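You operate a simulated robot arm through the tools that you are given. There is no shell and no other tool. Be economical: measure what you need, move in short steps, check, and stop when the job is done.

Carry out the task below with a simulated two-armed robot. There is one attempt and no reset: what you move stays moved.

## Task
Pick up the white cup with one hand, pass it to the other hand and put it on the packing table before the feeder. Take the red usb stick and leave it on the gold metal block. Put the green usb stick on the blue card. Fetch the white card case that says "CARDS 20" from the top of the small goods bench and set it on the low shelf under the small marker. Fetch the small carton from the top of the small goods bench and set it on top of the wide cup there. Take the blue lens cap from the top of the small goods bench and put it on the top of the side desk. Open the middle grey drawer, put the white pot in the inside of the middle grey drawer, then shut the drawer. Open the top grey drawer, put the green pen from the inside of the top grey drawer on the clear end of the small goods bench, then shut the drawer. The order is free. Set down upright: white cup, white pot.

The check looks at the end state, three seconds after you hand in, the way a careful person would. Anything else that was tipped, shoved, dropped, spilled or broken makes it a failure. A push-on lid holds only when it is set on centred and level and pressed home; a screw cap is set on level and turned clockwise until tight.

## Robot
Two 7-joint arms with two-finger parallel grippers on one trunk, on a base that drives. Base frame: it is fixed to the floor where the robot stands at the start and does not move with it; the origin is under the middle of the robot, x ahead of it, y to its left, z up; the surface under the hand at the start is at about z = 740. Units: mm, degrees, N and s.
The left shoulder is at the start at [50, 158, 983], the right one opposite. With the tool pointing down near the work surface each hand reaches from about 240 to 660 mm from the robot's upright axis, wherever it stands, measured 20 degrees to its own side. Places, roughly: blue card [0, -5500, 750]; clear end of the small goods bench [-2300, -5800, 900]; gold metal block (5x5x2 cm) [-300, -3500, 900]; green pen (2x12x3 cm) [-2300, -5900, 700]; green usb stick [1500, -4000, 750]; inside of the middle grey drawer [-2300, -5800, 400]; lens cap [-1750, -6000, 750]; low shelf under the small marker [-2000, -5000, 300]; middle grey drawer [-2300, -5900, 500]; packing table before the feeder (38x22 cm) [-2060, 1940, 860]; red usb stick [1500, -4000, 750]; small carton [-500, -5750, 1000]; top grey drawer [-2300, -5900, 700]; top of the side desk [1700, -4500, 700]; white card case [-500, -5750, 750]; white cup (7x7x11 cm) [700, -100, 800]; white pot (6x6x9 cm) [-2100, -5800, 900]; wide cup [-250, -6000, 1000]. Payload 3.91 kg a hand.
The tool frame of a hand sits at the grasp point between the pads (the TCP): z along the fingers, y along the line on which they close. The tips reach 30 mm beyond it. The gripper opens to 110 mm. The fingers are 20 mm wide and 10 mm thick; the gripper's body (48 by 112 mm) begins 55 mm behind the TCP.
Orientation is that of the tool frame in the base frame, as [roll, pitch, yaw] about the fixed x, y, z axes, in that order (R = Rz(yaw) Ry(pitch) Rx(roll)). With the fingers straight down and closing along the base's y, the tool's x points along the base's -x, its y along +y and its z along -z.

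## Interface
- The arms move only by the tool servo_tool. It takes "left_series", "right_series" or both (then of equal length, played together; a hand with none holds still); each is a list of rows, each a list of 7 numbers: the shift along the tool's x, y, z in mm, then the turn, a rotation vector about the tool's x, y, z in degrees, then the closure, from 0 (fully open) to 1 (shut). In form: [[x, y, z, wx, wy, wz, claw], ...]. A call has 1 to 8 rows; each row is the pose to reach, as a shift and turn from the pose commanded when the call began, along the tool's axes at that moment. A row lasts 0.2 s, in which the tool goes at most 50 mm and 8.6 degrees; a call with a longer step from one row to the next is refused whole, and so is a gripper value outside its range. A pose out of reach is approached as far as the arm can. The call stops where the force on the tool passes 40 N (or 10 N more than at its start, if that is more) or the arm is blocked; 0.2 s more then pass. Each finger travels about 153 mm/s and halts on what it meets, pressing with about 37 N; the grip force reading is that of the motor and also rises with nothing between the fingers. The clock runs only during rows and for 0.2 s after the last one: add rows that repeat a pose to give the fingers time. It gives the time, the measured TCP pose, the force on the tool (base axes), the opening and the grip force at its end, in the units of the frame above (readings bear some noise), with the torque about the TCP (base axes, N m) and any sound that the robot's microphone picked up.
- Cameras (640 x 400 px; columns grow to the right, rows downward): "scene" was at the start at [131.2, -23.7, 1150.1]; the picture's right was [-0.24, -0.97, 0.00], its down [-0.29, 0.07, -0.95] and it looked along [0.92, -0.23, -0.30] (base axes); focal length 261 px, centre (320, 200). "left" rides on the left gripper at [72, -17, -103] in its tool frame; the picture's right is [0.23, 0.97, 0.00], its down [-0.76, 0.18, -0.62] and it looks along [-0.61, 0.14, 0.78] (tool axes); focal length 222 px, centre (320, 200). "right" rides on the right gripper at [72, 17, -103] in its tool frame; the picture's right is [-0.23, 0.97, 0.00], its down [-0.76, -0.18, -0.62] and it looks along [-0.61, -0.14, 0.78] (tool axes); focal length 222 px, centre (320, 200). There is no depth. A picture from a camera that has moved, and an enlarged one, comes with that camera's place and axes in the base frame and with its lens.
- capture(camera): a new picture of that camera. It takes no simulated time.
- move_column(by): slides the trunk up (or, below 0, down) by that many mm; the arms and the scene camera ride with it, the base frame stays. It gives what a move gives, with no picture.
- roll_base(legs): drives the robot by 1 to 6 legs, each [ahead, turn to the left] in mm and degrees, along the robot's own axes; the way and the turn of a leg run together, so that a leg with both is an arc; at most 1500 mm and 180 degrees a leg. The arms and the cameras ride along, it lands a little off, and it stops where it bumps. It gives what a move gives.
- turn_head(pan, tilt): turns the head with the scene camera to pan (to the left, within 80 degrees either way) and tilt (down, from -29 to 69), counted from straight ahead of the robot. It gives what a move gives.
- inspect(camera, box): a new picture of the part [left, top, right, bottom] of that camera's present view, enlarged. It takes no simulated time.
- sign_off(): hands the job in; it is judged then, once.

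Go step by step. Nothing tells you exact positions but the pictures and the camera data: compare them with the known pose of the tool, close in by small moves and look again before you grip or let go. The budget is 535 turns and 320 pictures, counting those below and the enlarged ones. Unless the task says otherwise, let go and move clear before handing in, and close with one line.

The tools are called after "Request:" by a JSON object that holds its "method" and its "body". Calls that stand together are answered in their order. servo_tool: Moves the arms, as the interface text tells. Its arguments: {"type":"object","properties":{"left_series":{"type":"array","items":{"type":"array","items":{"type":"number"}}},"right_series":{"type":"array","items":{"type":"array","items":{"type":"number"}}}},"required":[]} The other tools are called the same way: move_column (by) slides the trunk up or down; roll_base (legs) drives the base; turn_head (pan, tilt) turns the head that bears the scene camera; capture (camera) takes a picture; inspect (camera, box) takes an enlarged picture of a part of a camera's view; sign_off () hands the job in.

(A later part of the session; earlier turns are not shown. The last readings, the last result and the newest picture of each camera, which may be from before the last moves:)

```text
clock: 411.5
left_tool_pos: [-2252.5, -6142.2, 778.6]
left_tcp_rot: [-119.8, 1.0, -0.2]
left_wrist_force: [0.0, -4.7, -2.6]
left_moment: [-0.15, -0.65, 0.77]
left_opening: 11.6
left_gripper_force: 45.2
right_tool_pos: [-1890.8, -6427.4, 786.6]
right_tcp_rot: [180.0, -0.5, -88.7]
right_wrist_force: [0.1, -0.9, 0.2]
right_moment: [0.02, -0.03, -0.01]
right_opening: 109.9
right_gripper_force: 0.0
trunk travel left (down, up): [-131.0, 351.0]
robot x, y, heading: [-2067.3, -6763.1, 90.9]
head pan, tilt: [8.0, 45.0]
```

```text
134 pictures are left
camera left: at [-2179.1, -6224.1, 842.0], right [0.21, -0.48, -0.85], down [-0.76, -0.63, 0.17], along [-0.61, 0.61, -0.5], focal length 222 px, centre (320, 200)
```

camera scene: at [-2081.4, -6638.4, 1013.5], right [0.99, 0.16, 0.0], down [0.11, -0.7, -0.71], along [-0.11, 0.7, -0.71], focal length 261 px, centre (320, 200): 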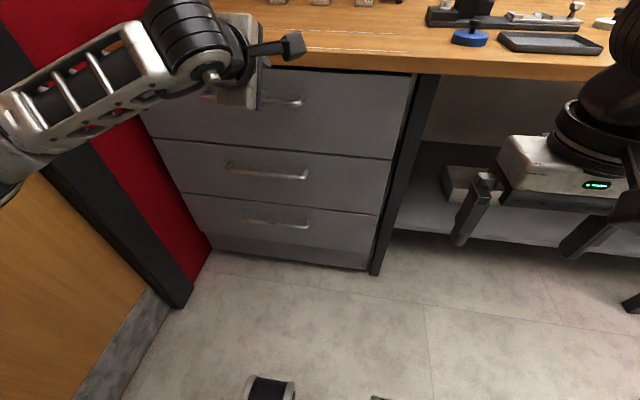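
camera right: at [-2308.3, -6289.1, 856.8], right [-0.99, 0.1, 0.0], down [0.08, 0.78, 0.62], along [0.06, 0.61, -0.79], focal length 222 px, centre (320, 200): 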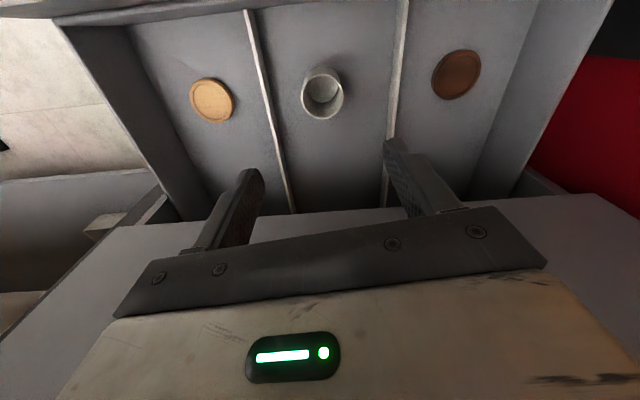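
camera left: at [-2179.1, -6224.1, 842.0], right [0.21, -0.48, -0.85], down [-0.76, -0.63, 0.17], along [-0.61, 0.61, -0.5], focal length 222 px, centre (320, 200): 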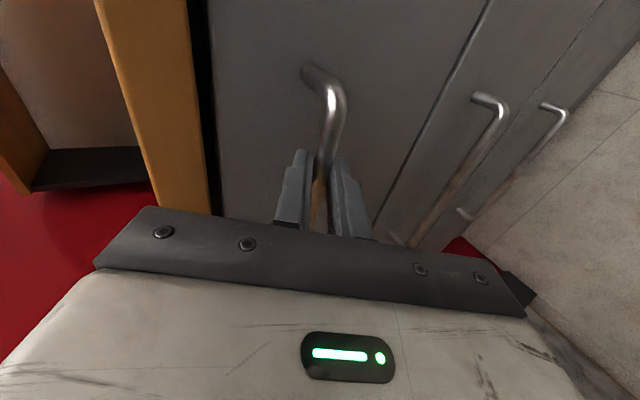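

Gripped. I pull the top drawer open by driving back 260 mm.

Request:
{"method": "roll_base", "body": {"legs": [[-130, 0], [-130, 0]]}}

Request:
{"method": "servo_tool", "body": {"left_series": [[0, 0, 0, 0, 0, 0, 0.8], [0, 0, 0, 0, 0, 0, 0.65], [0, 0, -15, 0, 0, 0, 0.65], [0, 0, -45, 0, 0, 0, 0.65], [0, 0, -85, 0, 0, 0, 0.5], [0, 0, -125, 0, 0, 0, 0.3], [-40, -25, -140, 0, 0, 0, 0.3]]}}

Request:
{"method": "move_column", "body": {"by": 220}}

Request:
{"method": "capture", "body": {"camera": "scene"}}

```text
clock: 413.7
left_tool_pos: [-2253.4, -6401.5, 778.7]
left_tcp_rot: [-119.8, 1.2, 0.4]
left_wrist_force: [-27.2, -0.9, -1.1]
left_moment: [-0.05, -0.64, 0.58]
left_opening: 11.7
left_gripper_force: 45.0
right_tool_pos: [-1887.0, -6690.1, 786.9]
right_tcp_rot: [-179.9, -0.5, -88.8]
right_wrist_force: [-0.3, 0.2, 0.5]
right_moment: [-0.02, -0.01, -0.01]
right_opening: 109.9
right_gripper_force: 0.0
trunk travel left (down, up): [-131.0, 351.0]
robot x, y, heading: [-2064.0, -7022.9, 90.9]
head pan, tilt: [8.0, 45.0]
```

```text
clock: 415.3
left_tool_pos: [-2289.0, -6510.8, 871.6]
left_tcp_rot: [-119.8, 1.4, 0.4]
left_wrist_force: [-0.3, -0.5, -0.5]
left_moment: [0.03, -0.01, 0.01]
left_opening: 77.0
left_gripper_force: 0.2
right_tool_pos: [-1885.5, -6690.5, 785.5]
right_tcp_rot: [180.0, -0.4, -88.9]
right_wrist_force: [0.1, 0.2, -0.4]
right_moment: [0.0, 0.01, -0.02]
right_opening: 110.1
right_gripper_force: 0.1
trunk travel left (down, up): [-131.0, 351.0]
robot x, y, heading: [-2065.5, -7017.9, 90.7]
head pan, tilt: [8.0, 45.0]
```

```text
clock: 417.6
left_tool_pos: [-2287.9, -6510.2, 1090.2]
left_tcp_rot: [-119.8, 1.3, 0.4]
left_wrist_force: [0.7, 0.6, 0.5]
left_moment: [0.0, 0.01, -0.02]
left_opening: 77.0
left_gripper_force: 0.2
right_tool_pos: [-1886.7, -6691.2, 1005.1]
right_tcp_rot: [-180.0, -0.4, -88.9]
right_wrist_force: [-0.1, 0.8, 0.3]
right_moment: [-0.02, 0.0, 0.02]
right_opening: 110.2
right_gripper_force: 0.1
trunk travel left (down, up): [-351.0, 131.0]
robot x, y, heading: [-2062.8, -7021.2, 91.0]
head pan, tilt: [8.0, 45.0]
```

```text
133 pictures are left
camera scene: at [-2076.6, -6900.5, 1233.5], right [0.99, 0.16, 0.0], down [0.11, -0.7, -0.71], along [-0.11, 0.7, -0.71], focal length 261 px, centre (320, 200)
```

scene: 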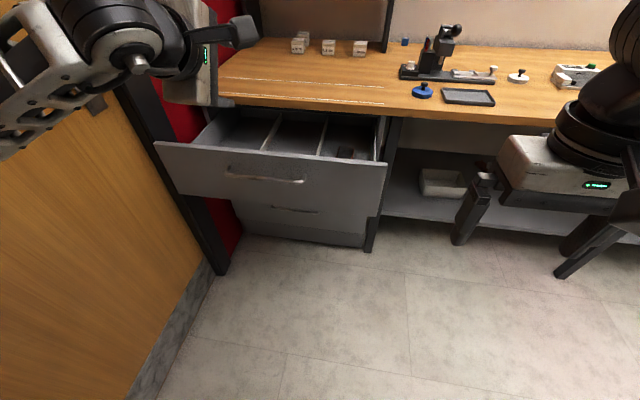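

The top drawer is open. I go up and closer to look inside.

Request:
{"method": "move_column", "body": {"by": 130}}

Request:
{"method": "roll_base", "body": {"legs": [[200, 0]]}}

Request:
{"method": "turn_head", "body": {"pan": 12, "tilt": 55}}

Request:
{"method": "capture", "body": {"camera": "scene"}}

```text
clock: 419.2
left_tool_pos: [-2290.0, -6510.8, 1220.5]
left_tcp_rot: [-119.8, 1.3, 0.4]
left_wrist_force: [-0.1, 0.3, -0.1]
left_moment: [0.01, -0.02, 0.03]
left_opening: 76.6
left_gripper_force: 0.1
right_tool_pos: [-1886.9, -6689.9, 1134.6]
right_tcp_rot: [180.0, -0.3, -88.9]
right_wrist_force: [-0.1, 1.1, 0.9]
right_moment: [0.02, 0.01, -0.02]
right_opening: 110.0
right_gripper_force: 0.2
trunk travel left (down, up): [-481.0, 1.0]
robot x, y, heading: [-2064.5, -7017.8, 90.8]
head pan, tilt: [8.0, 45.0]
```

```text
clock: 420.8
left_tool_pos: [-2290.2, -6311.7, 1221.4]
left_tcp_rot: [-119.8, 1.2, 0.3]
left_wrist_force: [0.0, 0.2, 0.2]
left_moment: [-0.03, -0.01, 0.0]
left_opening: 76.9
left_gripper_force: 0.0
right_tool_pos: [-1889.0, -6492.5, 1134.9]
right_tcp_rot: [179.9, -0.5, -89.0]
right_wrist_force: [-0.1, -0.6, -0.2]
right_moment: [-0.05, 0.03, 0.0]
right_opening: 110.1
right_gripper_force: 0.0
trunk travel left (down, up): [-481.0, 1.0]
robot x, y, heading: [-2071.3, -6821.2, 90.9]
head pan, tilt: [8.0, 45.0]
```

```text
clock: 421.5
left_tool_pos: [-2290.3, -6313.0, 1220.9]
left_tcp_rot: [-119.8, 1.3, 0.2]
left_wrist_force: [-0.1, 0.4, -0.3]
left_moment: [0.02, -0.02, 0.0]
left_opening: 77.1
left_gripper_force: 0.1
right_tool_pos: [-1889.3, -6492.7, 1136.2]
right_tcp_rot: [-180.0, -0.4, -89.0]
right_wrist_force: [0.1, -0.4, 0.8]
right_moment: [0.02, 0.0, 0.03]
right_opening: 110.0
right_gripper_force: 0.2
trunk travel left (down, up): [-481.0, 1.0]
robot x, y, heading: [-2070.1, -6821.6, 90.7]
head pan, tilt: [12.0, 55.0]
```

```text
132 pictures are left
camera scene: at [-2083.0, -6713.0, 1350.2], right [0.97, 0.22, 0.0], down [0.18, -0.8, -0.57], along [-0.13, 0.56, -0.82], focal length 261 px, centre (320, 200)
```

scene: 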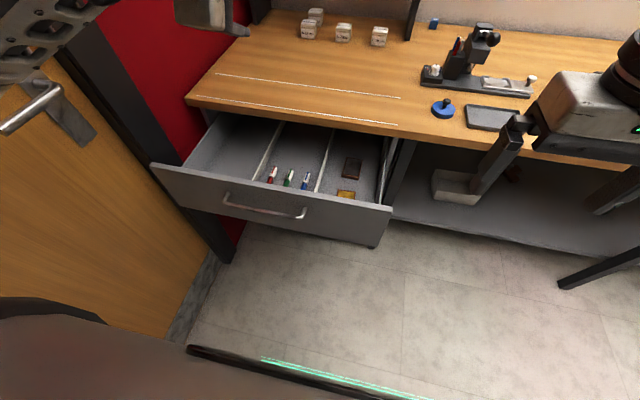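

Request:
{"method": "inspect", "body": {"camera": "scene", "box": [150, 100, 400, 250]}}

```text
2.56 times, centred on (275, 175) of scene
camera zoom: at [-2083.0, -6713.0, 1350.2], right [0.97, 0.22, 0.0], down [0.18, -0.8, -0.57], along [-0.13, 0.56, -0.82], focal length 669 px, centre (435, 264)
```

zoom: 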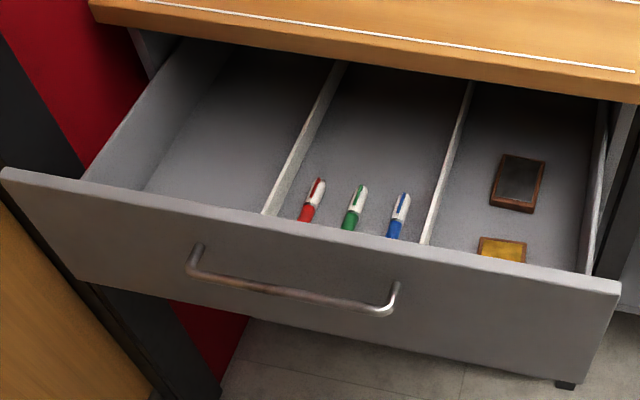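

The green pen lies in the middle compartment, about [-2312, -6205, 665], pointing along y. I bring the left hand back to pointing down to take it.

Request:
{"method": "servo_tool", "body": {"left_series": [[0, 0, 0, -7.5, 0, 0, 0], [0, 0, 0, -15, 0, 0, 0], [0, 0, 0, -22.5, 0, 0, 0], [0, 0, 0, -30, 0, 0, 0], [0, 0, 0, -37.5, 0, 0, 0], [0, 0, 0, -45, 0, 0, 0], [0, 0, 0, -52.5, 0, 0, 0], [0, 0, 0, -60, 0, 0, 0]]}}

Request:
{"method": "servo_tool", "body": {"left_series": [[0, 0, 0, 0, 0, 8.5, 0], [0, 0, 0, 0, 0, 17, 0], [0, 0, 0, 0, 0, 25.5, 0], [0, 0, 0, 0, 0, 34, 0], [0, 0, 0, 0, 0, 42.5, 0], [0, 0, 0, 0, 0, 51, 0], [0, 0, 0, 0, 0, 59.5, 0], [0, 0, 0, 0, 0, 68, 0]]}}

Request:
{"method": "servo_tool", "body": {"left_series": [[0, 0, 0, 0, 0, 7.5, 0.5], [0, 0, 0, 0, 0, 15, 0.55], [0, 0, 0, 0, 0, 21.5, 0.55]]}}

Request:
{"method": "capture", "body": {"camera": "left"}}

Request:
{"method": "capture", "body": {"camera": "scene"}}

```text
clock: 423.3
left_tool_pos: [-2290.7, -6313.5, 1220.2]
left_tcp_rot: [-180.0, 1.2, 0.2]
left_wrist_force: [0.5, 0.6, -0.2]
left_moment: [0.0, 0.03, 0.03]
left_opening: 110.0
left_gripper_force: 0.0
right_tool_pos: [-1888.5, -6493.3, 1135.9]
right_tcp_rot: [180.0, -0.5, -89.0]
right_wrist_force: [0.2, -0.2, 0.1]
right_moment: [-0.02, -0.03, 0.01]
right_opening: 109.9
right_gripper_force: 0.2
trunk travel left (down, up): [-481.0, 1.0]
robot x, y, heading: [-2065.5, -6822.0, 90.5]
head pan, tilt: [12.0, 55.0]
```

```text
clock: 425.1
left_tool_pos: [-2291.7, -6313.1, 1221.2]
left_tcp_rot: [178.8, 0.7, -68.0]
left_wrist_force: [-0.2, 0.6, -0.3]
left_moment: [-0.01, -0.02, 0.04]
left_opening: 109.9
left_gripper_force: 0.1
right_tool_pos: [-1888.3, -6492.9, 1136.1]
right_tcp_rot: [-179.9, -0.5, -89.0]
right_wrist_force: [0.3, -0.1, -0.3]
right_moment: [0.02, 0.01, -0.01]
right_opening: 110.1
right_gripper_force: 0.2
trunk travel left (down, up): [-481.0, 1.0]
robot x, y, heading: [-2068.9, -6823.0, 90.8]
head pan, tilt: [12.0, 55.0]
```

```text
clock: 425.9
left_tool_pos: [-2292.0, -6311.8, 1220.3]
left_tcp_rot: [178.8, 0.2, -89.3]
left_wrist_force: [-0.1, 0.2, 0.0]
left_moment: [0.01, 0.0, -0.01]
left_opening: 49.7
left_gripper_force: 0.1
right_tool_pos: [-1889.6, -6493.1, 1135.0]
right_tcp_rot: [-180.0, -0.3, -89.0]
right_wrist_force: [0.0, 0.8, 0.7]
right_moment: [0.01, 0.03, 0.02]
right_opening: 110.0
right_gripper_force: 0.1
trunk travel left (down, up): [-481.0, 1.0]
robot x, y, heading: [-2066.8, -6822.1, 90.7]
head pan, tilt: [12.0, 55.0]
```

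```text
130 pictures are left
camera left: at [-2271.3, -6385.9, 1322.8], right [-0.97, -0.24, 0.02], down [-0.17, 0.76, 0.63], along [-0.17, 0.61, -0.78], focal length 222 px, centre (320, 200)
```

left: 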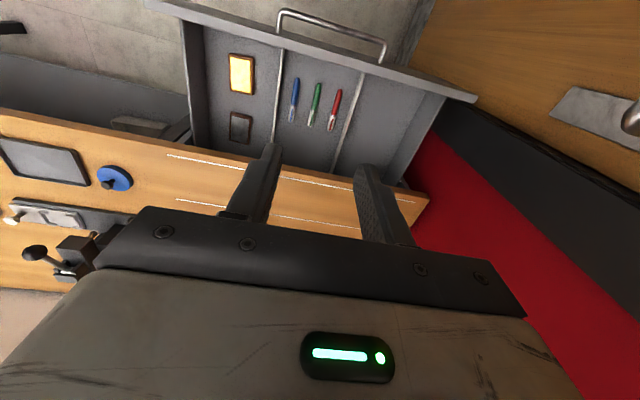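

```text
129 pictures are left
camera scene: at [-2083.0, -6713.0, 1350.1], right [0.97, 0.22, 0.0], down [0.18, -0.8, -0.57], along [-0.13, 0.56, -0.82], focal length 261 px, centre (320, 200)
```

scene: 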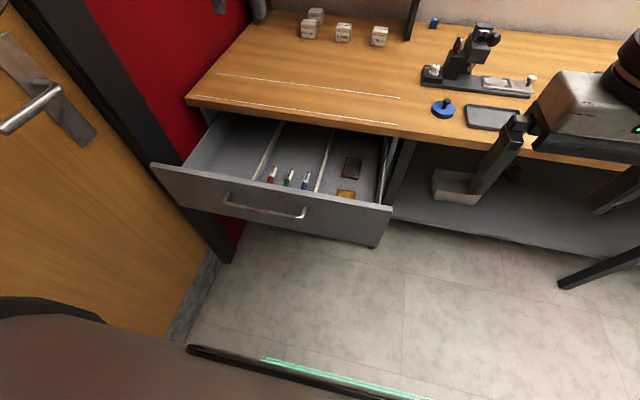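

Pen centre is [-2318, -6198]. I move over it and lower with the trunk.

Request:
{"method": "servo_tool", "body": {"left_series": [[-37, 8, 0, 0, 0, 0, 0.55], [-75, 17, 0, 0, 0, 0, 0.55], [-112, 25, 0, 0, 0, 0, 0.55]]}}

Request:
{"method": "move_column", "body": {"by": -380}}

Request:
{"method": "capture", "body": {"camera": "left"}}

Request:
{"method": "capture", "body": {"camera": "scene"}}

```text
clock: 426.7
left_tool_pos: [-2314.6, -6219.6, 1223.3]
left_tcp_rot: [178.6, 0.3, -89.3]
left_wrist_force: [-0.6, 0.4, -0.7]
left_moment: [0.03, -0.02, 0.01]
left_opening: 49.6
left_gripper_force: 0.1
left hand out of reach, approached as far as the arm can: row 3
right_tool_pos: [-1889.5, -6492.2, 1136.0]
right_tcp_rot: [-179.9, -0.4, -89.1]
right_wrist_force: [-0.1, 0.0, 0.0]
right_moment: [0.04, -0.02, -0.05]
right_opening: 109.9
right_gripper_force: 0.0
trunk travel left (down, up): [-481.0, 1.0]
robot x, y, heading: [-2066.3, -6822.0, 90.8]
head pan, tilt: [12.0, 55.0]
```

```text
clock: 430.4
left_tool_pos: [-2315.3, -6218.1, 843.0]
left_tcp_rot: [178.7, 0.2, -89.2]
left_wrist_force: [0.0, -0.3, 0.3]
left_moment: [0.0, 0.04, 0.01]
left_opening: 49.2
left_gripper_force: 0.0
right_tool_pos: [-1889.1, -6491.7, 756.0]
right_tcp_rot: [-180.0, -0.5, -89.0]
right_wrist_force: [-0.5, 0.4, 0.1]
right_moment: [-0.02, 0.04, 0.02]
right_opening: 110.0
right_gripper_force: 0.0
trunk travel left (down, up): [-101.0, 381.0]
robot x, y, heading: [-2069.8, -6822.7, 90.7]
head pan, tilt: [12.0, 55.0]
```

```text
128 pictures are left
camera left: at [-2293.8, -6292.7, 944.8], right [-0.97, -0.24, 0.02], down [-0.17, 0.76, 0.63], along [-0.17, 0.61, -0.78], focal length 222 px, centre (320, 200)
```

left: 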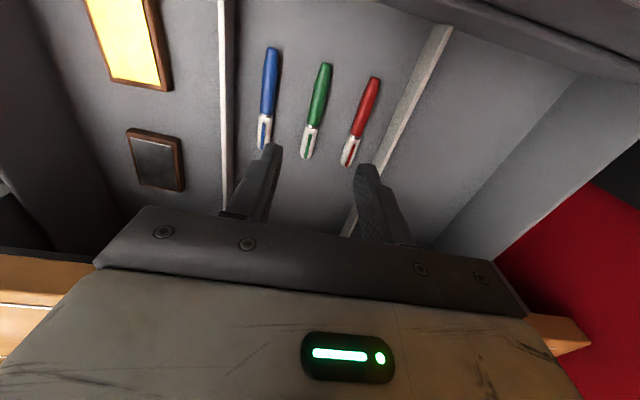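

```text
127 pictures are left
camera scene: at [-2083.0, -6713.0, 970.2], right [0.97, 0.22, 0.0], down [0.18, -0.8, -0.57], along [-0.13, 0.56, -0.82], focal length 261 px, centre (320, 200)
```

scene: 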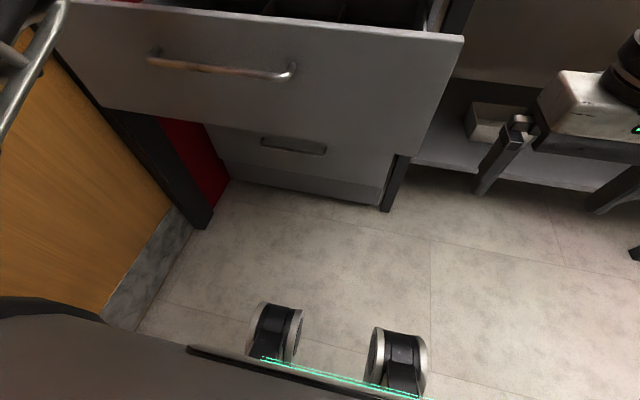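

The pen is aligned with the hand. I lower further.

Request:
{"method": "move_column", "body": {"by": -100}}

Request:
{"method": "servo_tool", "body": {"left_series": [[0, 1, 10, 0, 0, 0, 0.55], [0, 2, 25, 0, 0, 0, 0.55]]}}

Request:
{"method": "capture", "body": {"camera": "left"}}

```text
clock: 431.7
left_tool_pos: [-2314.6, -6219.4, 744.7]
left_tcp_rot: [178.7, 0.2, -89.2]
left_wrist_force: [-0.3, 0.4, 0.6]
left_moment: [-0.02, 0.0, 0.0]
left_opening: 49.5
left_gripper_force: 0.0
right_tool_pos: [-1890.1, -6493.2, 655.7]
right_tcp_rot: [179.9, -0.4, -89.1]
right_wrist_force: [-0.1, 0.6, 0.1]
right_moment: [0.03, 0.0, -0.01]
right_opening: 110.1
right_gripper_force: 0.0
trunk travel left (down, up): [-1.0, 481.0]
robot x, y, heading: [-2065.0, -6821.3, 90.9]
head pan, tilt: [12.0, 55.0]
```

```text
clock: 432.3
left_tool_pos: [-2316.6, -6218.9, 718.3]
left_tcp_rot: [178.6, 0.3, -89.2]
left_wrist_force: [0.9, 1.0, -0.3]
left_moment: [0.0, -0.01, 0.0]
left_opening: 49.7
left_gripper_force: 0.0
right_tool_pos: [-1888.2, -6492.6, 655.5]
right_tcp_rot: [180.0, -0.4, -88.9]
right_wrist_force: [0.3, 0.0, 0.0]
right_moment: [0.01, -0.01, 0.0]
right_opening: 110.0
right_gripper_force: 0.1
trunk travel left (down, up): [-1.0, 481.0]
robot x, y, heading: [-2067.3, -6824.5, 90.7]
head pan, tilt: [12.0, 55.0]
```

```text
126 pictures are left
camera left: at [-2296.0, -6293.3, 819.4], right [-0.97, -0.24, 0.02], down [-0.17, 0.76, 0.63], along [-0.17, 0.61, -0.78], focal length 222 px, centre (320, 200)
```

left: 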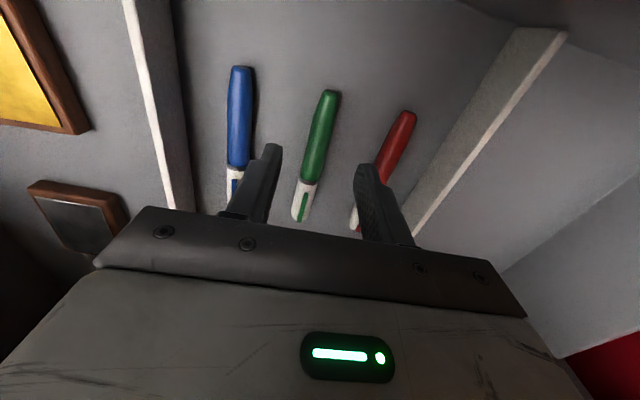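

Request:
{"method": "servo_tool", "body": {"left_series": [[0, 0, 14, 0, 0, 0, 0.55], [0, 0, 28, 0, 0, 0, 0.55], [0, 0, 36, 0, 0, 0, 0.55]]}}

Request:
{"method": "capture", "body": {"camera": "left"}}

```text
clock: 433.1
left_tool_pos: [-2312.0, -6220.9, 700.6]
left_tcp_rot: [178.4, 1.9, -89.6]
left_wrist_force: [0.1, 1.1, -0.2]
left_moment: [0.02, 0.04, -0.01]
left_opening: 49.4
left_gripper_force: 0.1
right_tool_pos: [-1886.5, -6494.5, 658.3]
right_tcp_rot: [179.6, 0.0, -89.0]
right_wrist_force: [0.8, 0.1, -0.3]
right_moment: [0.01, 0.0, 0.0]
right_opening: 109.9
right_gripper_force: 0.0
trunk travel left (down, up): [-1.0, 481.0]
robot x, y, heading: [-2064.1, -6821.4, 90.9]
head pan, tilt: [12.0, 55.0]
```

```text
125 pictures are left
camera left: at [-2292.2, -6296.9, 800.9], right [-0.97, -0.24, 0.02], down [-0.17, 0.74, 0.65], along [-0.17, 0.63, -0.76], focal length 222 px, centre (320, 200)
```

left: 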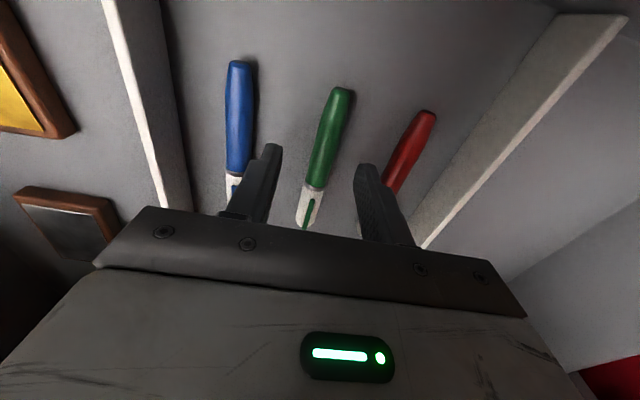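

The forearm seems to be resting on the drawer's front panel. I go up with the trunk and reach down with the arm instead, so the elbow stays higher.

Request:
{"method": "move_column", "body": {"by": 150}}

Request:
{"method": "roll_base", "body": {"legs": [[60, 0]]}}

Request:
{"method": "turn_head", "body": {"pan": 20, "tilt": 40}}

Request:
{"method": "capture", "body": {"camera": "scene"}}

```text
clock: 434.9
left_tool_pos: [-2317.5, -6220.2, 832.4]
left_tcp_rot: [178.7, 0.2, -89.2]
left_wrist_force: [-0.9, 0.2, -0.2]
left_moment: [0.0, 0.02, 0.0]
left_opening: 49.6
left_gripper_force: 0.1
right_tool_pos: [-1889.1, -6492.9, 805.1]
right_tcp_rot: [179.9, -0.4, -89.0]
right_wrist_force: [0.7, -0.3, -0.1]
right_moment: [-0.02, -0.02, 0.01]
right_opening: 109.9
right_gripper_force: 0.0
trunk travel left (down, up): [-151.0, 331.0]
robot x, y, heading: [-2062.5, -6825.2, 90.8]
head pan, tilt: [12.0, 55.0]
```

```text
clock: 435.9
left_tool_pos: [-2319.0, -6160.3, 832.3]
left_tcp_rot: [178.7, 0.1, -89.2]
left_wrist_force: [-0.4, 0.4, 0.3]
left_moment: [0.02, -0.02, 0.01]
left_opening: 49.5
left_gripper_force: 0.0
right_tool_pos: [-1889.9, -6433.7, 806.0]
right_tcp_rot: [180.0, -0.4, -88.9]
right_wrist_force: [-0.2, 0.7, -0.5]
right_moment: [0.01, 0.02, 0.0]
right_opening: 109.8
right_gripper_force: 0.1
trunk travel left (down, up): [-151.0, 331.0]
robot x, y, heading: [-2068.2, -6764.3, 91.2]
head pan, tilt: [12.0, 55.0]
```

```text
clock: 436.6
left_tool_pos: [-2319.9, -6160.0, 832.6]
left_tcp_rot: [178.7, 0.1, -89.2]
left_wrist_force: [-0.9, 0.0, -0.5]
left_moment: [0.0, -0.01, 0.01]
left_opening: 49.6
left_gripper_force: 0.1
right_tool_pos: [-1890.3, -6433.7, 806.2]
right_tcp_rot: [-179.9, -0.4, -89.0]
right_wrist_force: [-0.1, -0.8, -0.1]
right_moment: [-0.01, 0.0, 0.02]
right_opening: 110.3
right_gripper_force: 0.2
trunk travel left (down, up): [-151.0, 331.0]
robot x, y, heading: [-2068.7, -6761.1, 91.1]
head pan, tilt: [20.0, 40.0]
```

```text
124 pictures are left
camera scene: at [-2098.2, -6644.4, 1040.7], right [0.93, 0.36, 0.0], down [0.23, -0.6, -0.77], along [-0.27, 0.72, -0.64], focal length 261 px, centre (320, 200)
```

scene: 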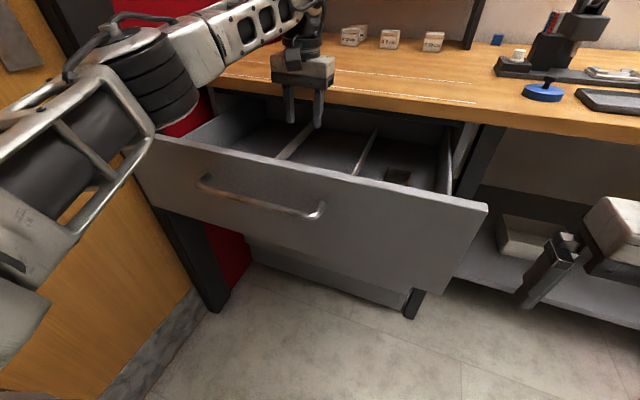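

Request:
{"method": "servo_tool", "body": {"left_series": [[18, -1, 15, 0, 0, 0, 0.55], [36, -2, 35, 0, 0, 0, 0.55], [54, -3, 60, 0, 0, 0, 0.55], [54, -3, 90, 0, 0, 0, 0.55]]}}

Request:
{"method": "capture", "body": {"camera": "scene"}}

Request:
{"method": "capture", "body": {"camera": "left"}}

```text
clock: 437.6
left_tool_pos: [-2315.9, -6212.1, 739.7]
left_tcp_rot: [178.7, 0.2, -89.2]
left_wrist_force: [0.2, 0.0, 0.2]
left_moment: [0.0, 0.0, -0.02]
left_opening: 49.7
left_gripper_force: 0.2
right_tool_pos: [-1890.3, -6433.3, 806.0]
right_tcp_rot: [-179.9, -0.4, -88.9]
right_wrist_force: [0.4, -1.5, 0.4]
right_moment: [0.0, -0.01, -0.01]
right_opening: 110.0
right_gripper_force: 0.0
trunk travel left (down, up): [-151.0, 331.0]
robot x, y, heading: [-2068.3, -6761.1, 90.9]
head pan, tilt: [20.0, 40.0]
```

```text
123 pictures are left
camera scene: at [-2098.2, -6644.4, 1040.8], right [0.93, 0.36, 0.0], down [0.23, -0.6, -0.77], along [-0.27, 0.72, -0.64], focal length 261 px, centre (320, 200)
```

scene: 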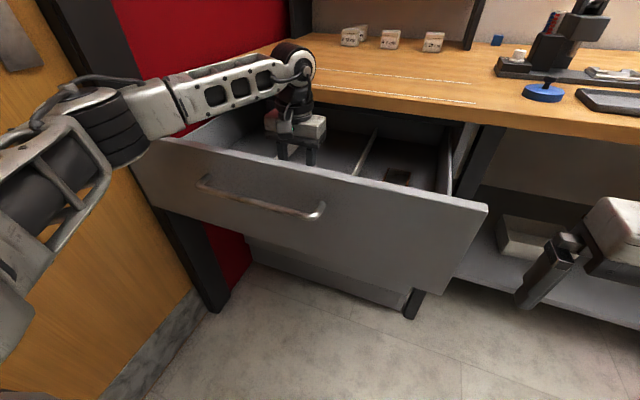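

```text
122 pictures are left
camera left: at [-2295.8, -6285.8, 842.3], right [-0.97, -0.24, 0.02], down [-0.17, 0.76, 0.63], along [-0.17, 0.61, -0.78], focal length 222 px, centre (320, 200)
```

left: 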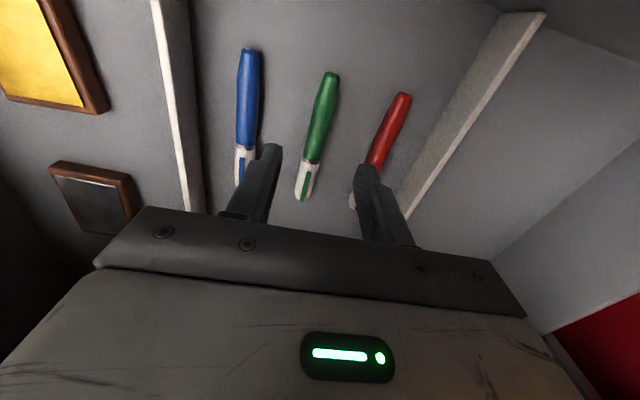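

Request:
{"method": "move_column", "body": {"by": 120}}

Request:
{"method": "servo_tool", "body": {"left_series": [[0, 0, 40, 0, 0, 0, 0.55], [0, 0, 80, 0, 0, 0, 0.55], [0, 0, 120, 0, 0, 0, 0.55], [0, 0, 150, 0, 0, 0, 0.55]]}}

Request:
{"method": "capture", "body": {"camera": "scene"}}

Request:
{"method": "capture", "body": {"camera": "left"}}

```text
clock: 439.1
left_tool_pos: [-2316.8, -6211.2, 860.5]
left_tcp_rot: [178.7, 0.2, -89.3]
left_wrist_force: [0.3, 0.0, 0.7]
left_moment: [0.0, -0.02, -0.01]
left_opening: 49.5
left_gripper_force: 0.0
right_tool_pos: [-1889.7, -6433.8, 924.8]
right_tcp_rot: [-180.0, -0.4, -89.0]
right_wrist_force: [-0.5, -0.1, 0.5]
right_moment: [0.01, 0.03, 0.0]
right_opening: 109.8
right_gripper_force: 0.2
trunk travel left (down, up): [-271.0, 211.0]
robot x, y, heading: [-2065.0, -6763.6, 90.6]
head pan, tilt: [20.0, 40.0]
```

```text
clock: 440.1
left_tool_pos: [-2319.3, -6211.3, 708.4]
left_tcp_rot: [178.6, 0.2, -89.3]
left_wrist_force: [-0.1, -0.3, 0.0]
left_moment: [-0.01, 0.03, 0.0]
left_opening: 49.6
left_gripper_force: 0.0
right_tool_pos: [-1889.2, -6433.1, 925.7]
right_tcp_rot: [-180.0, -0.4, -88.9]
right_wrist_force: [0.7, -0.6, 0.4]
right_moment: [-0.02, -0.05, -0.01]
right_opening: 110.0
right_gripper_force: 0.1
trunk travel left (down, up): [-271.0, 211.0]
robot x, y, heading: [-2072.1, -6759.0, 90.8]
head pan, tilt: [20.0, 40.0]
```

```text
121 pictures are left
camera scene: at [-2098.3, -6644.3, 1160.8], right [0.93, 0.36, 0.0], down [0.23, -0.6, -0.77], along [-0.27, 0.72, -0.64], focal length 261 px, centre (320, 200)
```

scene: 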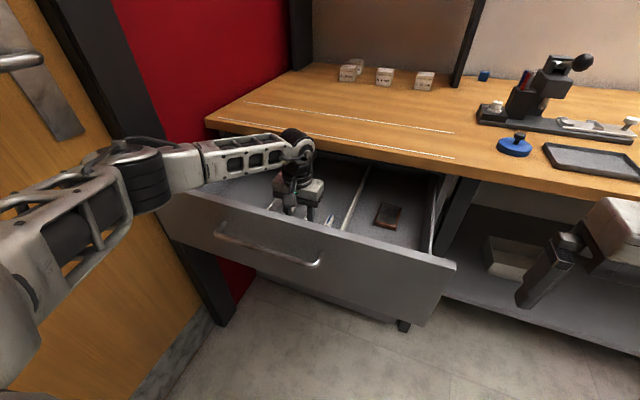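

```text
120 pictures are left
camera left: at [-2299.3, -6284.9, 810.9], right [-0.97, -0.24, 0.02], down [-0.17, 0.76, 0.63], along [-0.17, 0.61, -0.78], focal length 222 px, centre (320, 200)
```

left: 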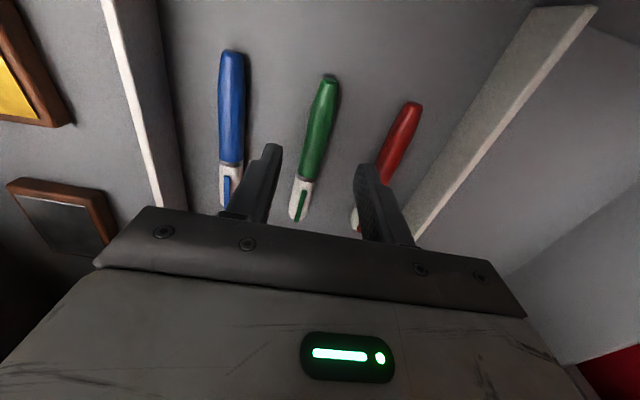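

Free now. I centre by 4 mm and lower the last 26 mm.

Request:
{"method": "servo_tool", "body": {"left_series": [[0, -4, 10, 0, 0, 0, 0.55], [0, -4, 20, 0, 0, 0, 0.55], [0, -4, 26, 0, 0, 0, 0.55]]}}

Request:
{"method": "capture", "body": {"camera": "left"}}

```text
clock: 440.9
left_tool_pos: [-2316.7, -6211.0, 684.1]
left_tcp_rot: [178.7, 0.3, -89.2]
left_wrist_force: [-0.4, 0.0, -0.1]
left_moment: [0.0, 0.01, 0.01]
left_opening: 49.3
left_gripper_force: 0.1
right_tool_pos: [-1890.3, -6433.6, 926.7]
right_tcp_rot: [180.0, -0.3, -89.0]
right_wrist_force: [-0.4, -1.1, 0.9]
right_moment: [0.0, 0.02, 0.01]
right_opening: 109.9
right_gripper_force: 0.0
trunk travel left (down, up): [-271.0, 211.0]
robot x, y, heading: [-2069.9, -6764.5, 91.1]
head pan, tilt: [20.0, 40.0]
```

```text
119 pictures are left
camera left: at [-2296.3, -6284.1, 786.1], right [-0.97, -0.24, 0.02], down [-0.17, 0.76, 0.63], along [-0.17, 0.61, -0.78], focal length 222 px, centre (320, 200)
```

left: 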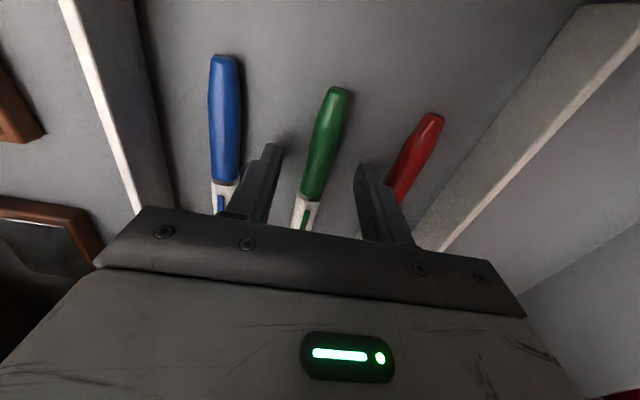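

Request:
{"method": "servo_tool", "body": {"left_series": [[0, 0, 5, 0, 0, 0, 0.55], [0, 0, 5, 0, 0, 0, 0.75], [0, 0, 5, 0, 0, 0, 1], [0, 0, 5, 0, 0, 0, 1], [0, 0, 5, 0, 0, 0, 1]]}}

Request:
{"method": "capture", "body": {"camera": "left"}}

```text
clock: 442.1
left_tool_pos: [-2316.1, -6211.4, 680.3]
left_tcp_rot: [178.7, 0.2, -89.1]
left_wrist_force: [0.2, -0.6, 1.0]
left_moment: [-0.01, 0.01, -0.01]
left_opening: 15.8
left_gripper_force: 36.8
right_tool_pos: [-1889.4, -6433.3, 923.7]
right_tcp_rot: [-180.0, -0.4, -89.0]
right_wrist_force: [0.1, -0.2, 0.7]
right_moment: [0.0, -0.01, 0.02]
right_opening: 110.2
right_gripper_force: 0.1
trunk travel left (down, up): [-271.0, 211.0]
robot x, y, heading: [-2068.3, -6767.3, 90.6]
head pan, tilt: [20.0, 40.0]
```

```text
118 pictures are left
camera left: at [-2296.1, -6284.6, 781.4], right [-0.97, -0.24, 0.02], down [-0.17, 0.76, 0.63], along [-0.17, 0.61, -0.78], focal length 222 px, centre (320, 200)
```

left: 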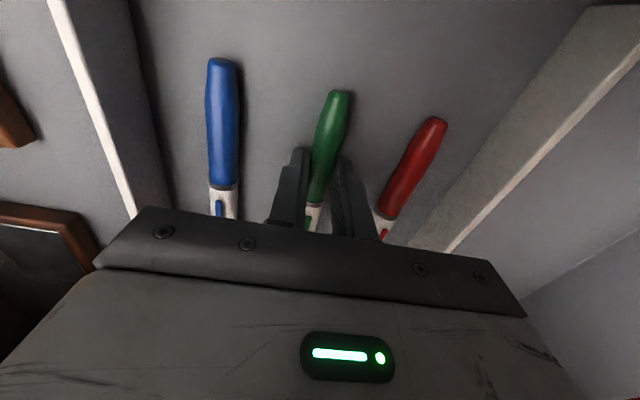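

Pen gripped. I lift it out with the trunk and arm.

Request:
{"method": "move_column", "body": {"by": 200}}

Request:
{"method": "servo_tool", "body": {"left_series": [[0, 0, -40, 0, 0, 0, 1], [0, 0, -80, 0, 0, 0, 1], [0, 0, -120, 0, 0, 0, 1], [0, 0, -160, 0, 0, 0, 1]], "right_series": [[0, 0, 0, 0, 0, 8, 0], [0, 0, 0, 0, 0, 16, 0], [0, 0, 0, 0, 0, 24, 0], [0, 0, 0, 0, 0, 32, 0]]}}

Request:
{"method": "servo_tool", "body": {"right_series": [[0, 0, 0, 0, 0, 8.5, 1], [0, 0, 0, 0, 0, 17, 1], [0, 0, 0, 0, 0, 25.5, 1], [0, 0, 0, 0, 0, 34, 1], [0, 0, 0, 0, 0, 42.5, 1], [0, 0, 0, 0, 0, 51, 1], [0, 0, 0, 0, 0, 58, 1]]}}

Request:
{"method": "capture", "body": {"camera": "scene"}}

Request:
{"method": "capture", "body": {"camera": "left"}}

```text
clock: 444.3
left_tool_pos: [-2317.0, -6210.7, 879.2]
left_tcp_rot: [178.7, 0.2, -89.2]
left_wrist_force: [0.0, -0.7, 0.4]
left_moment: [-0.01, 0.01, 0.03]
left_opening: 16.0
left_gripper_force: 36.7
right_tool_pos: [-1890.1, -6432.5, 1125.0]
right_tcp_rot: [-180.0, -0.4, -88.9]
right_wrist_force: [-0.5, -0.5, -0.6]
right_moment: [0.01, 0.01, -0.02]
right_opening: 110.1
right_gripper_force: 0.1
trunk travel left (down, up): [-471.0, 11.0]
robot x, y, heading: [-2066.4, -6762.6, 91.1]
head pan, tilt: [20.0, 40.0]
```

```text
clock: 445.3
left_tool_pos: [-2313.0, -6210.4, 1038.7]
left_tcp_rot: [178.6, 0.2, -89.3]
left_wrist_force: [-0.2, 0.3, -0.9]
left_moment: [-0.01, 0.02, 0.0]
left_opening: 16.2
left_gripper_force: 37.0
right_tool_pos: [-1889.4, -6434.0, 1126.5]
right_tcp_rot: [-179.8, -0.3, -121.1]
right_wrist_force: [0.1, -0.3, 0.0]
right_moment: [0.0, 0.0, 0.01]
right_opening: 110.0
right_gripper_force: 0.1
trunk travel left (down, up): [-471.0, 11.0]
robot x, y, heading: [-2069.0, -6760.5, 90.7]
head pan, tilt: [20.0, 40.0]
```

```text
clock: 446.9
left_tool_pos: [-2312.8, -6211.5, 1038.6]
left_tcp_rot: [178.7, 0.2, -89.2]
left_wrist_force: [-1.3, -0.4, -0.1]
left_moment: [0.03, 0.0, 0.01]
left_opening: 16.0
left_gripper_force: 37.0
right_tool_pos: [-1888.8, -6433.5, 1126.0]
right_tcp_rot: [-179.6, 0.0, -179.1]
right_wrist_force: [-0.6, 0.8, 0.3]
right_moment: [0.02, 0.01, 0.02]
right_opening: 0.0
right_gripper_force: 37.0
trunk travel left (down, up): [-471.0, 11.0]
robot x, y, heading: [-2066.6, -6760.9, 91.0]
head pan, tilt: [20.0, 40.0]
```

```text
117 pictures are left
camera scene: at [-2098.2, -6644.4, 1360.8], right [0.93, 0.36, 0.0], down [0.23, -0.6, -0.77], along [-0.27, 0.72, -0.64], focal length 261 px, centre (320, 200)
```

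scene: 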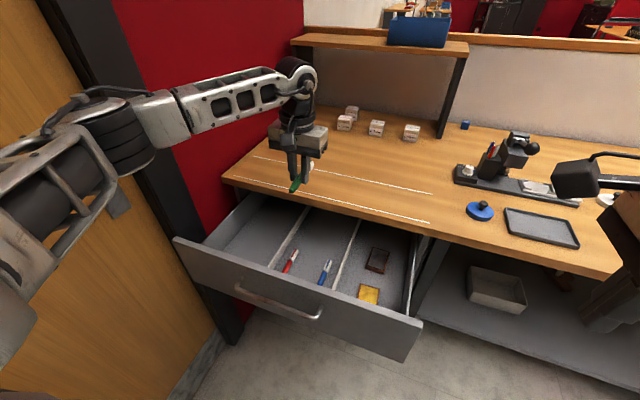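

```text
116 pictures are left
camera left: at [-2292.6, -6283.3, 1140.7], right [-0.97, -0.24, 0.02], down [-0.17, 0.76, 0.63], along [-0.17, 0.61, -0.78], focal length 222 px, centre (320, 200)
```

left: 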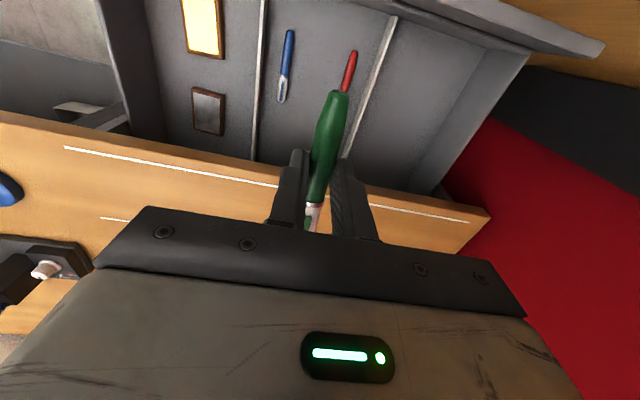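

Pen is out; red and blue remain. To shut the drawer while holding the pen, I prepare the right fist with a forward tilt.

Request:
{"method": "move_column", "body": {"by": -80}}

Request:
{"method": "servo_tool", "body": {"right_series": [[30, 0, 0, -7.5, 0, 0, 1], [60, 0, 0, -15, 0, 0, 1], [90, 0, 0, -22.5, 0, 0, 1], [120, 0, 0, -30, 0, 0, 1], [150, 0, 0, -37.5, 0, 0, 1], [180, 0, 0, -45, 0, 0, 1]]}}

Request:
{"method": "capture", "body": {"camera": "scene"}}

```text
clock: 448.1
left_tool_pos: [-2313.8, -6210.4, 958.7]
left_tcp_rot: [178.7, 0.2, -89.2]
left_wrist_force: [-1.1, 0.3, 0.1]
left_moment: [0.01, -0.01, -0.02]
left_opening: 15.9
left_gripper_force: 37.3
right_tool_pos: [-1889.5, -6432.6, 1045.9]
right_tcp_rot: [-179.6, 0.0, -179.0]
right_wrist_force: [-0.2, -0.3, 0.6]
right_moment: [0.0, -0.02, -0.02]
right_opening: 0.1
right_gripper_force: 36.7
trunk travel left (down, up): [-391.0, 91.0]
robot x, y, heading: [-2067.5, -6762.0, 90.9]
head pan, tilt: [20.0, 40.0]
```

```text
clock: 449.5
left_tool_pos: [-2313.4, -6211.1, 959.0]
left_tcp_rot: [178.7, 0.2, -89.2]
left_wrist_force: [-1.3, 0.7, 0.1]
left_moment: [0.01, -0.05, 0.0]
left_opening: 16.2
left_gripper_force: 37.0
right_tool_pos: [-2072.1, -6437.7, 1045.2]
right_tcp_rot: [135.3, -0.1, -178.9]
right_wrist_force: [0.1, -0.3, -0.5]
right_moment: [0.0, 0.03, 0.02]
right_opening: 0.0
right_gripper_force: 37.1
trunk travel left (down, up): [-391.0, 91.0]
robot x, y, heading: [-2069.3, -6763.4, 91.0]
head pan, tilt: [20.0, 40.0]
```

```text
115 pictures are left
camera scene: at [-2098.7, -6644.5, 1280.8], right [0.93, 0.36, 0.0], down [0.23, -0.6, -0.77], along [-0.27, 0.72, -0.64], focal length 261 px, centre (320, 200)
```

scene: 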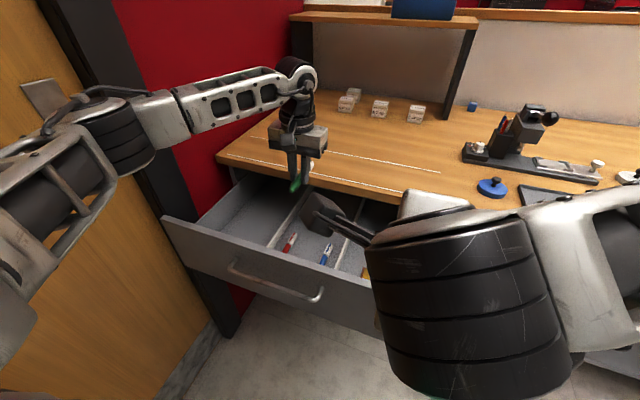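

Request:
{"method": "servo_tool", "body": {"right_series": [[0, -25, 37, 0, 0, 0, 1], [0, -51, 75, 0, 0, 0, 1], [0, -76, 113, 0, 0, 0, 1], [0, -102, 150, 0, 0, 0, 1], [0, -127, 182, 0, 0, 0, 1]]}}

Request:
{"method": "capture", "body": {"camera": "right"}}

Request:
{"method": "capture", "body": {"camera": "scene"}}

```text
clock: 450.7
left_tool_pos: [-2312.4, -6210.0, 959.7]
left_tcp_rot: [178.7, 0.2, -89.3]
left_wrist_force: [-0.6, -0.5, -0.5]
left_moment: [0.03, -0.02, 0.02]
left_opening: 16.2
left_gripper_force: 37.1
right_tool_pos: [-2070.6, -6396.2, 827.2]
right_tcp_rot: [135.3, -0.1, -178.8]
right_wrist_force: [0.5, -0.2, 0.1]
right_moment: [0.02, 0.01, -0.01]
right_opening: 0.0
right_gripper_force: 36.9
trunk travel left (down, up): [-391.0, 91.0]
robot x, y, heading: [-2066.4, -6761.4, 90.8]
head pan, tilt: [20.0, 40.0]
```

```text
114 pictures are left
camera right: at [-2142.0, -6458.5, 911.6], right [0.21, 0.7, 0.68], down [0.77, -0.55, 0.32], along [0.6, 0.46, -0.66], focal length 222 px, centre (320, 200)
```

right: 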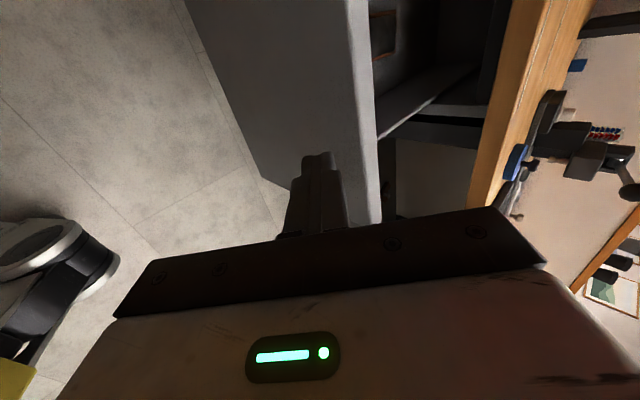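

```text
113 pictures are left
camera scene: at [-2098.1, -6644.3, 1280.8], right [0.93, 0.36, 0.0], down [0.23, -0.6, -0.77], along [-0.27, 0.72, -0.64], focal length 261 px, centre (320, 200)
```

scene: 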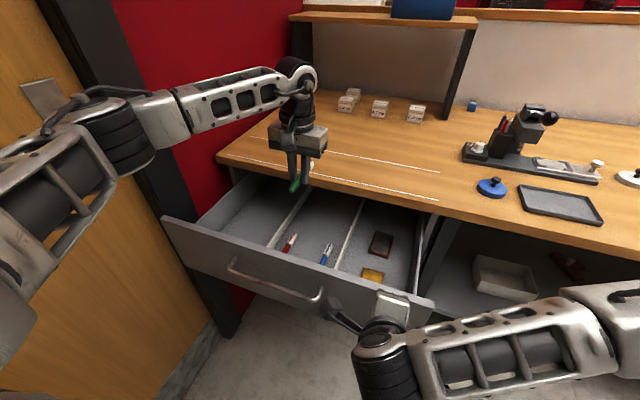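

For clearance under the bench edge I flatten the tilt to 65° and lower the fist.

Request:
{"method": "servo_tool", "body": {"right_series": [[0, -12, 10, -7, 0, 0, 1], [0, -25, 21, -14, 0, 0, 1], [0, -37, 32, -20, 0, 0, 1]]}}

Request:
{"method": "roll_base", "body": {"legs": [[150, 0]]}}

Request:
{"method": "capture", "body": {"camera": "scene"}}

```text
clock: 451.5
left_tool_pos: [-2314.1, -6209.8, 958.0]
left_tcp_rot: [178.7, 0.1, -89.2]
left_wrist_force: [0.9, 0.1, 0.0]
left_moment: [0.0, -0.01, 0.01]
left_opening: 16.0
left_gripper_force: 37.3
right_tool_pos: [-2071.1, -6401.7, 779.0]
right_tcp_rot: [115.2, -0.1, -178.9]
right_wrist_force: [0.3, 0.8, -0.4]
right_moment: [0.04, 0.06, 0.02]
right_opening: 0.3
right_gripper_force: 37.0
trunk travel left (down, up): [-391.0, 91.0]
robot x, y, heading: [-2067.4, -6765.4, 91.0]
head pan, tilt: [20.0, 40.0]
```

```text
clock: 452.9
left_tool_pos: [-2314.5, -6055.7, 958.4]
left_tcp_rot: [178.8, 0.2, -89.2]
left_wrist_force: [0.6, 0.5, 0.1]
left_moment: [0.0, -0.03, -0.02]
left_opening: 16.0
left_gripper_force: 36.6
right_tool_pos: [-2073.0, -6248.2, 777.0]
right_tcp_rot: [115.4, 0.0, -179.0]
right_wrist_force: [0.7, -0.3, 0.2]
right_moment: [-0.02, -0.01, 0.01]
right_opening: 0.0
right_gripper_force: 37.4
trunk travel left (down, up): [-391.0, 91.0]
robot x, y, heading: [-2070.2, -6609.2, 91.0]
head pan, tilt: [20.0, 40.0]
```

```text
112 pictures are left
camera scene: at [-2100.4, -6490.6, 1280.7], right [0.93, 0.36, 0.0], down [0.23, -0.6, -0.77], along [-0.27, 0.72, -0.64], focal length 261 px, centre (320, 200)
```

scene: 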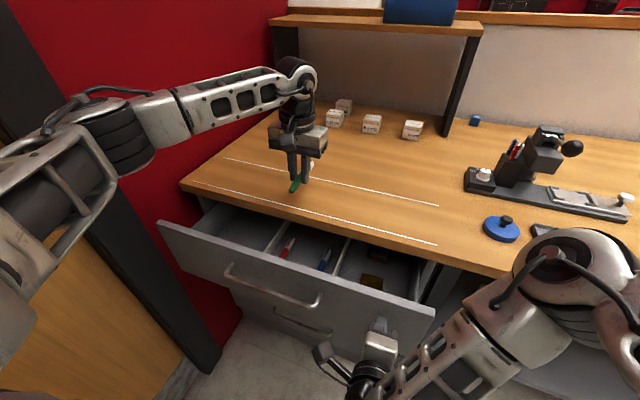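

Request:
{"method": "roll_base", "body": {"legs": [[105, 0]]}}

Request:
{"method": "servo_tool", "body": {"right_series": [[0, 4, 9, 0, 0, 0, 1], [0, 8, 18, 0, 0, 0, 1], [0, 8, 18, 0, 0, 0, 1]]}}

Request:
{"method": "capture", "body": {"camera": "scene"}}

```text
clock: 454.0
left_tool_pos: [-2316.1, -5951.8, 958.0]
left_tcp_rot: [178.7, 0.1, -89.3]
left_wrist_force: [0.1, 0.4, -0.1]
left_moment: [-0.03, -0.02, -0.03]
left_opening: 16.2
left_gripper_force: 37.4
right_tool_pos: [-2075.0, -6143.8, 778.3]
right_tcp_rot: [115.4, 0.0, -179.1]
right_wrist_force: [0.4, 0.0, 0.2]
right_moment: [-0.01, 0.03, 0.0]
right_opening: 0.1
right_gripper_force: 37.3
trunk travel left (down, up): [-391.0, 91.0]
robot x, y, heading: [-2074.6, -6505.1, 90.7]
head pan, tilt: [20.0, 40.0]
```

```text
clock: 454.8
left_tool_pos: [-2316.7, -5951.9, 958.5]
left_tcp_rot: [178.6, 0.2, -89.3]
left_wrist_force: [0.7, 0.0, 0.3]
left_moment: [0.01, 0.0, -0.01]
left_opening: 16.3
left_gripper_force: 36.8
right_tool_pos: [-2074.7, -6123.5, 777.1]
right_tcp_rot: [115.3, 0.0, -179.0]
right_wrist_force: [-0.5, -0.2, 0.0]
right_moment: [-0.02, 0.01, 0.03]
right_opening: 0.0
right_gripper_force: 36.9
trunk travel left (down, up): [-391.0, 91.0]
robot x, y, heading: [-2072.6, -6507.6, 90.6]
head pan, tilt: [20.0, 40.0]
```

```text
111 pictures are left
camera scene: at [-2101.8, -6387.3, 1280.8], right [0.93, 0.36, 0.0], down [0.23, -0.6, -0.77], along [-0.27, 0.72, -0.64], focal length 261 px, centre (320, 200)
```

scene: 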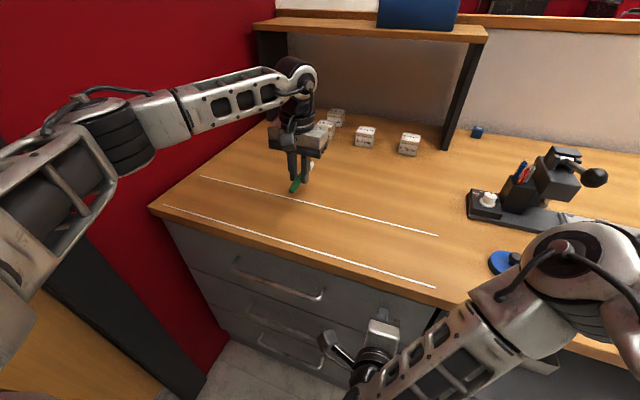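

Request:
{"method": "servo_tool", "body": {"right_series": [[0, 2, 4.5, 0, 0, 0, 1], [0, 4, 9, 0, 0, 0, 1], [0, 4, 9, 0, 0, 0, 1]]}}

Request:
{"method": "inspect", "body": {"camera": "scene", "box": [140, 190, 460, 390]}}

```text
clock: 455.6
left_tool_pos: [-2316.3, -5955.2, 960.7]
left_tcp_rot: [178.6, 0.4, -89.3]
left_wrist_force: [-0.3, -0.5, 0.3]
left_moment: [0.01, -0.01, -0.03]
left_opening: 16.1
left_gripper_force: 37.0
right_tool_pos: [-2076.1, -6119.4, 776.4]
right_tcp_rot: [115.7, -0.1, -178.8]
right_wrist_force: [3.9, -28.4, 8.0]
right_moment: [0.11, -0.08, -0.34]
right_opening: 0.0
right_gripper_force: 37.5
trunk travel left (down, up): [-391.0, 91.0]
robot x, y, heading: [-2071.8, -6508.8, 90.7]
head pan, tilt: [20.0, 40.0]
```

```text
2.00 times, centred on (300, 290) of scene
camera zoom: at [-2101.5, -6390.3, 1281.2], right [0.93, 0.35, 0.0], down [0.23, -0.6, -0.77], along [-0.27, 0.72, -0.64], focal length 523 px, centre (360, 20)
```

zoom: 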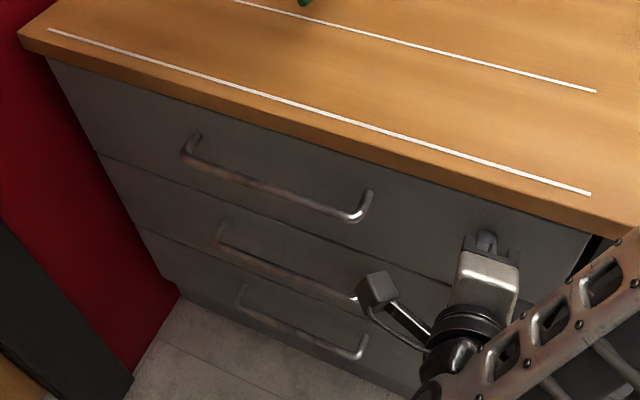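

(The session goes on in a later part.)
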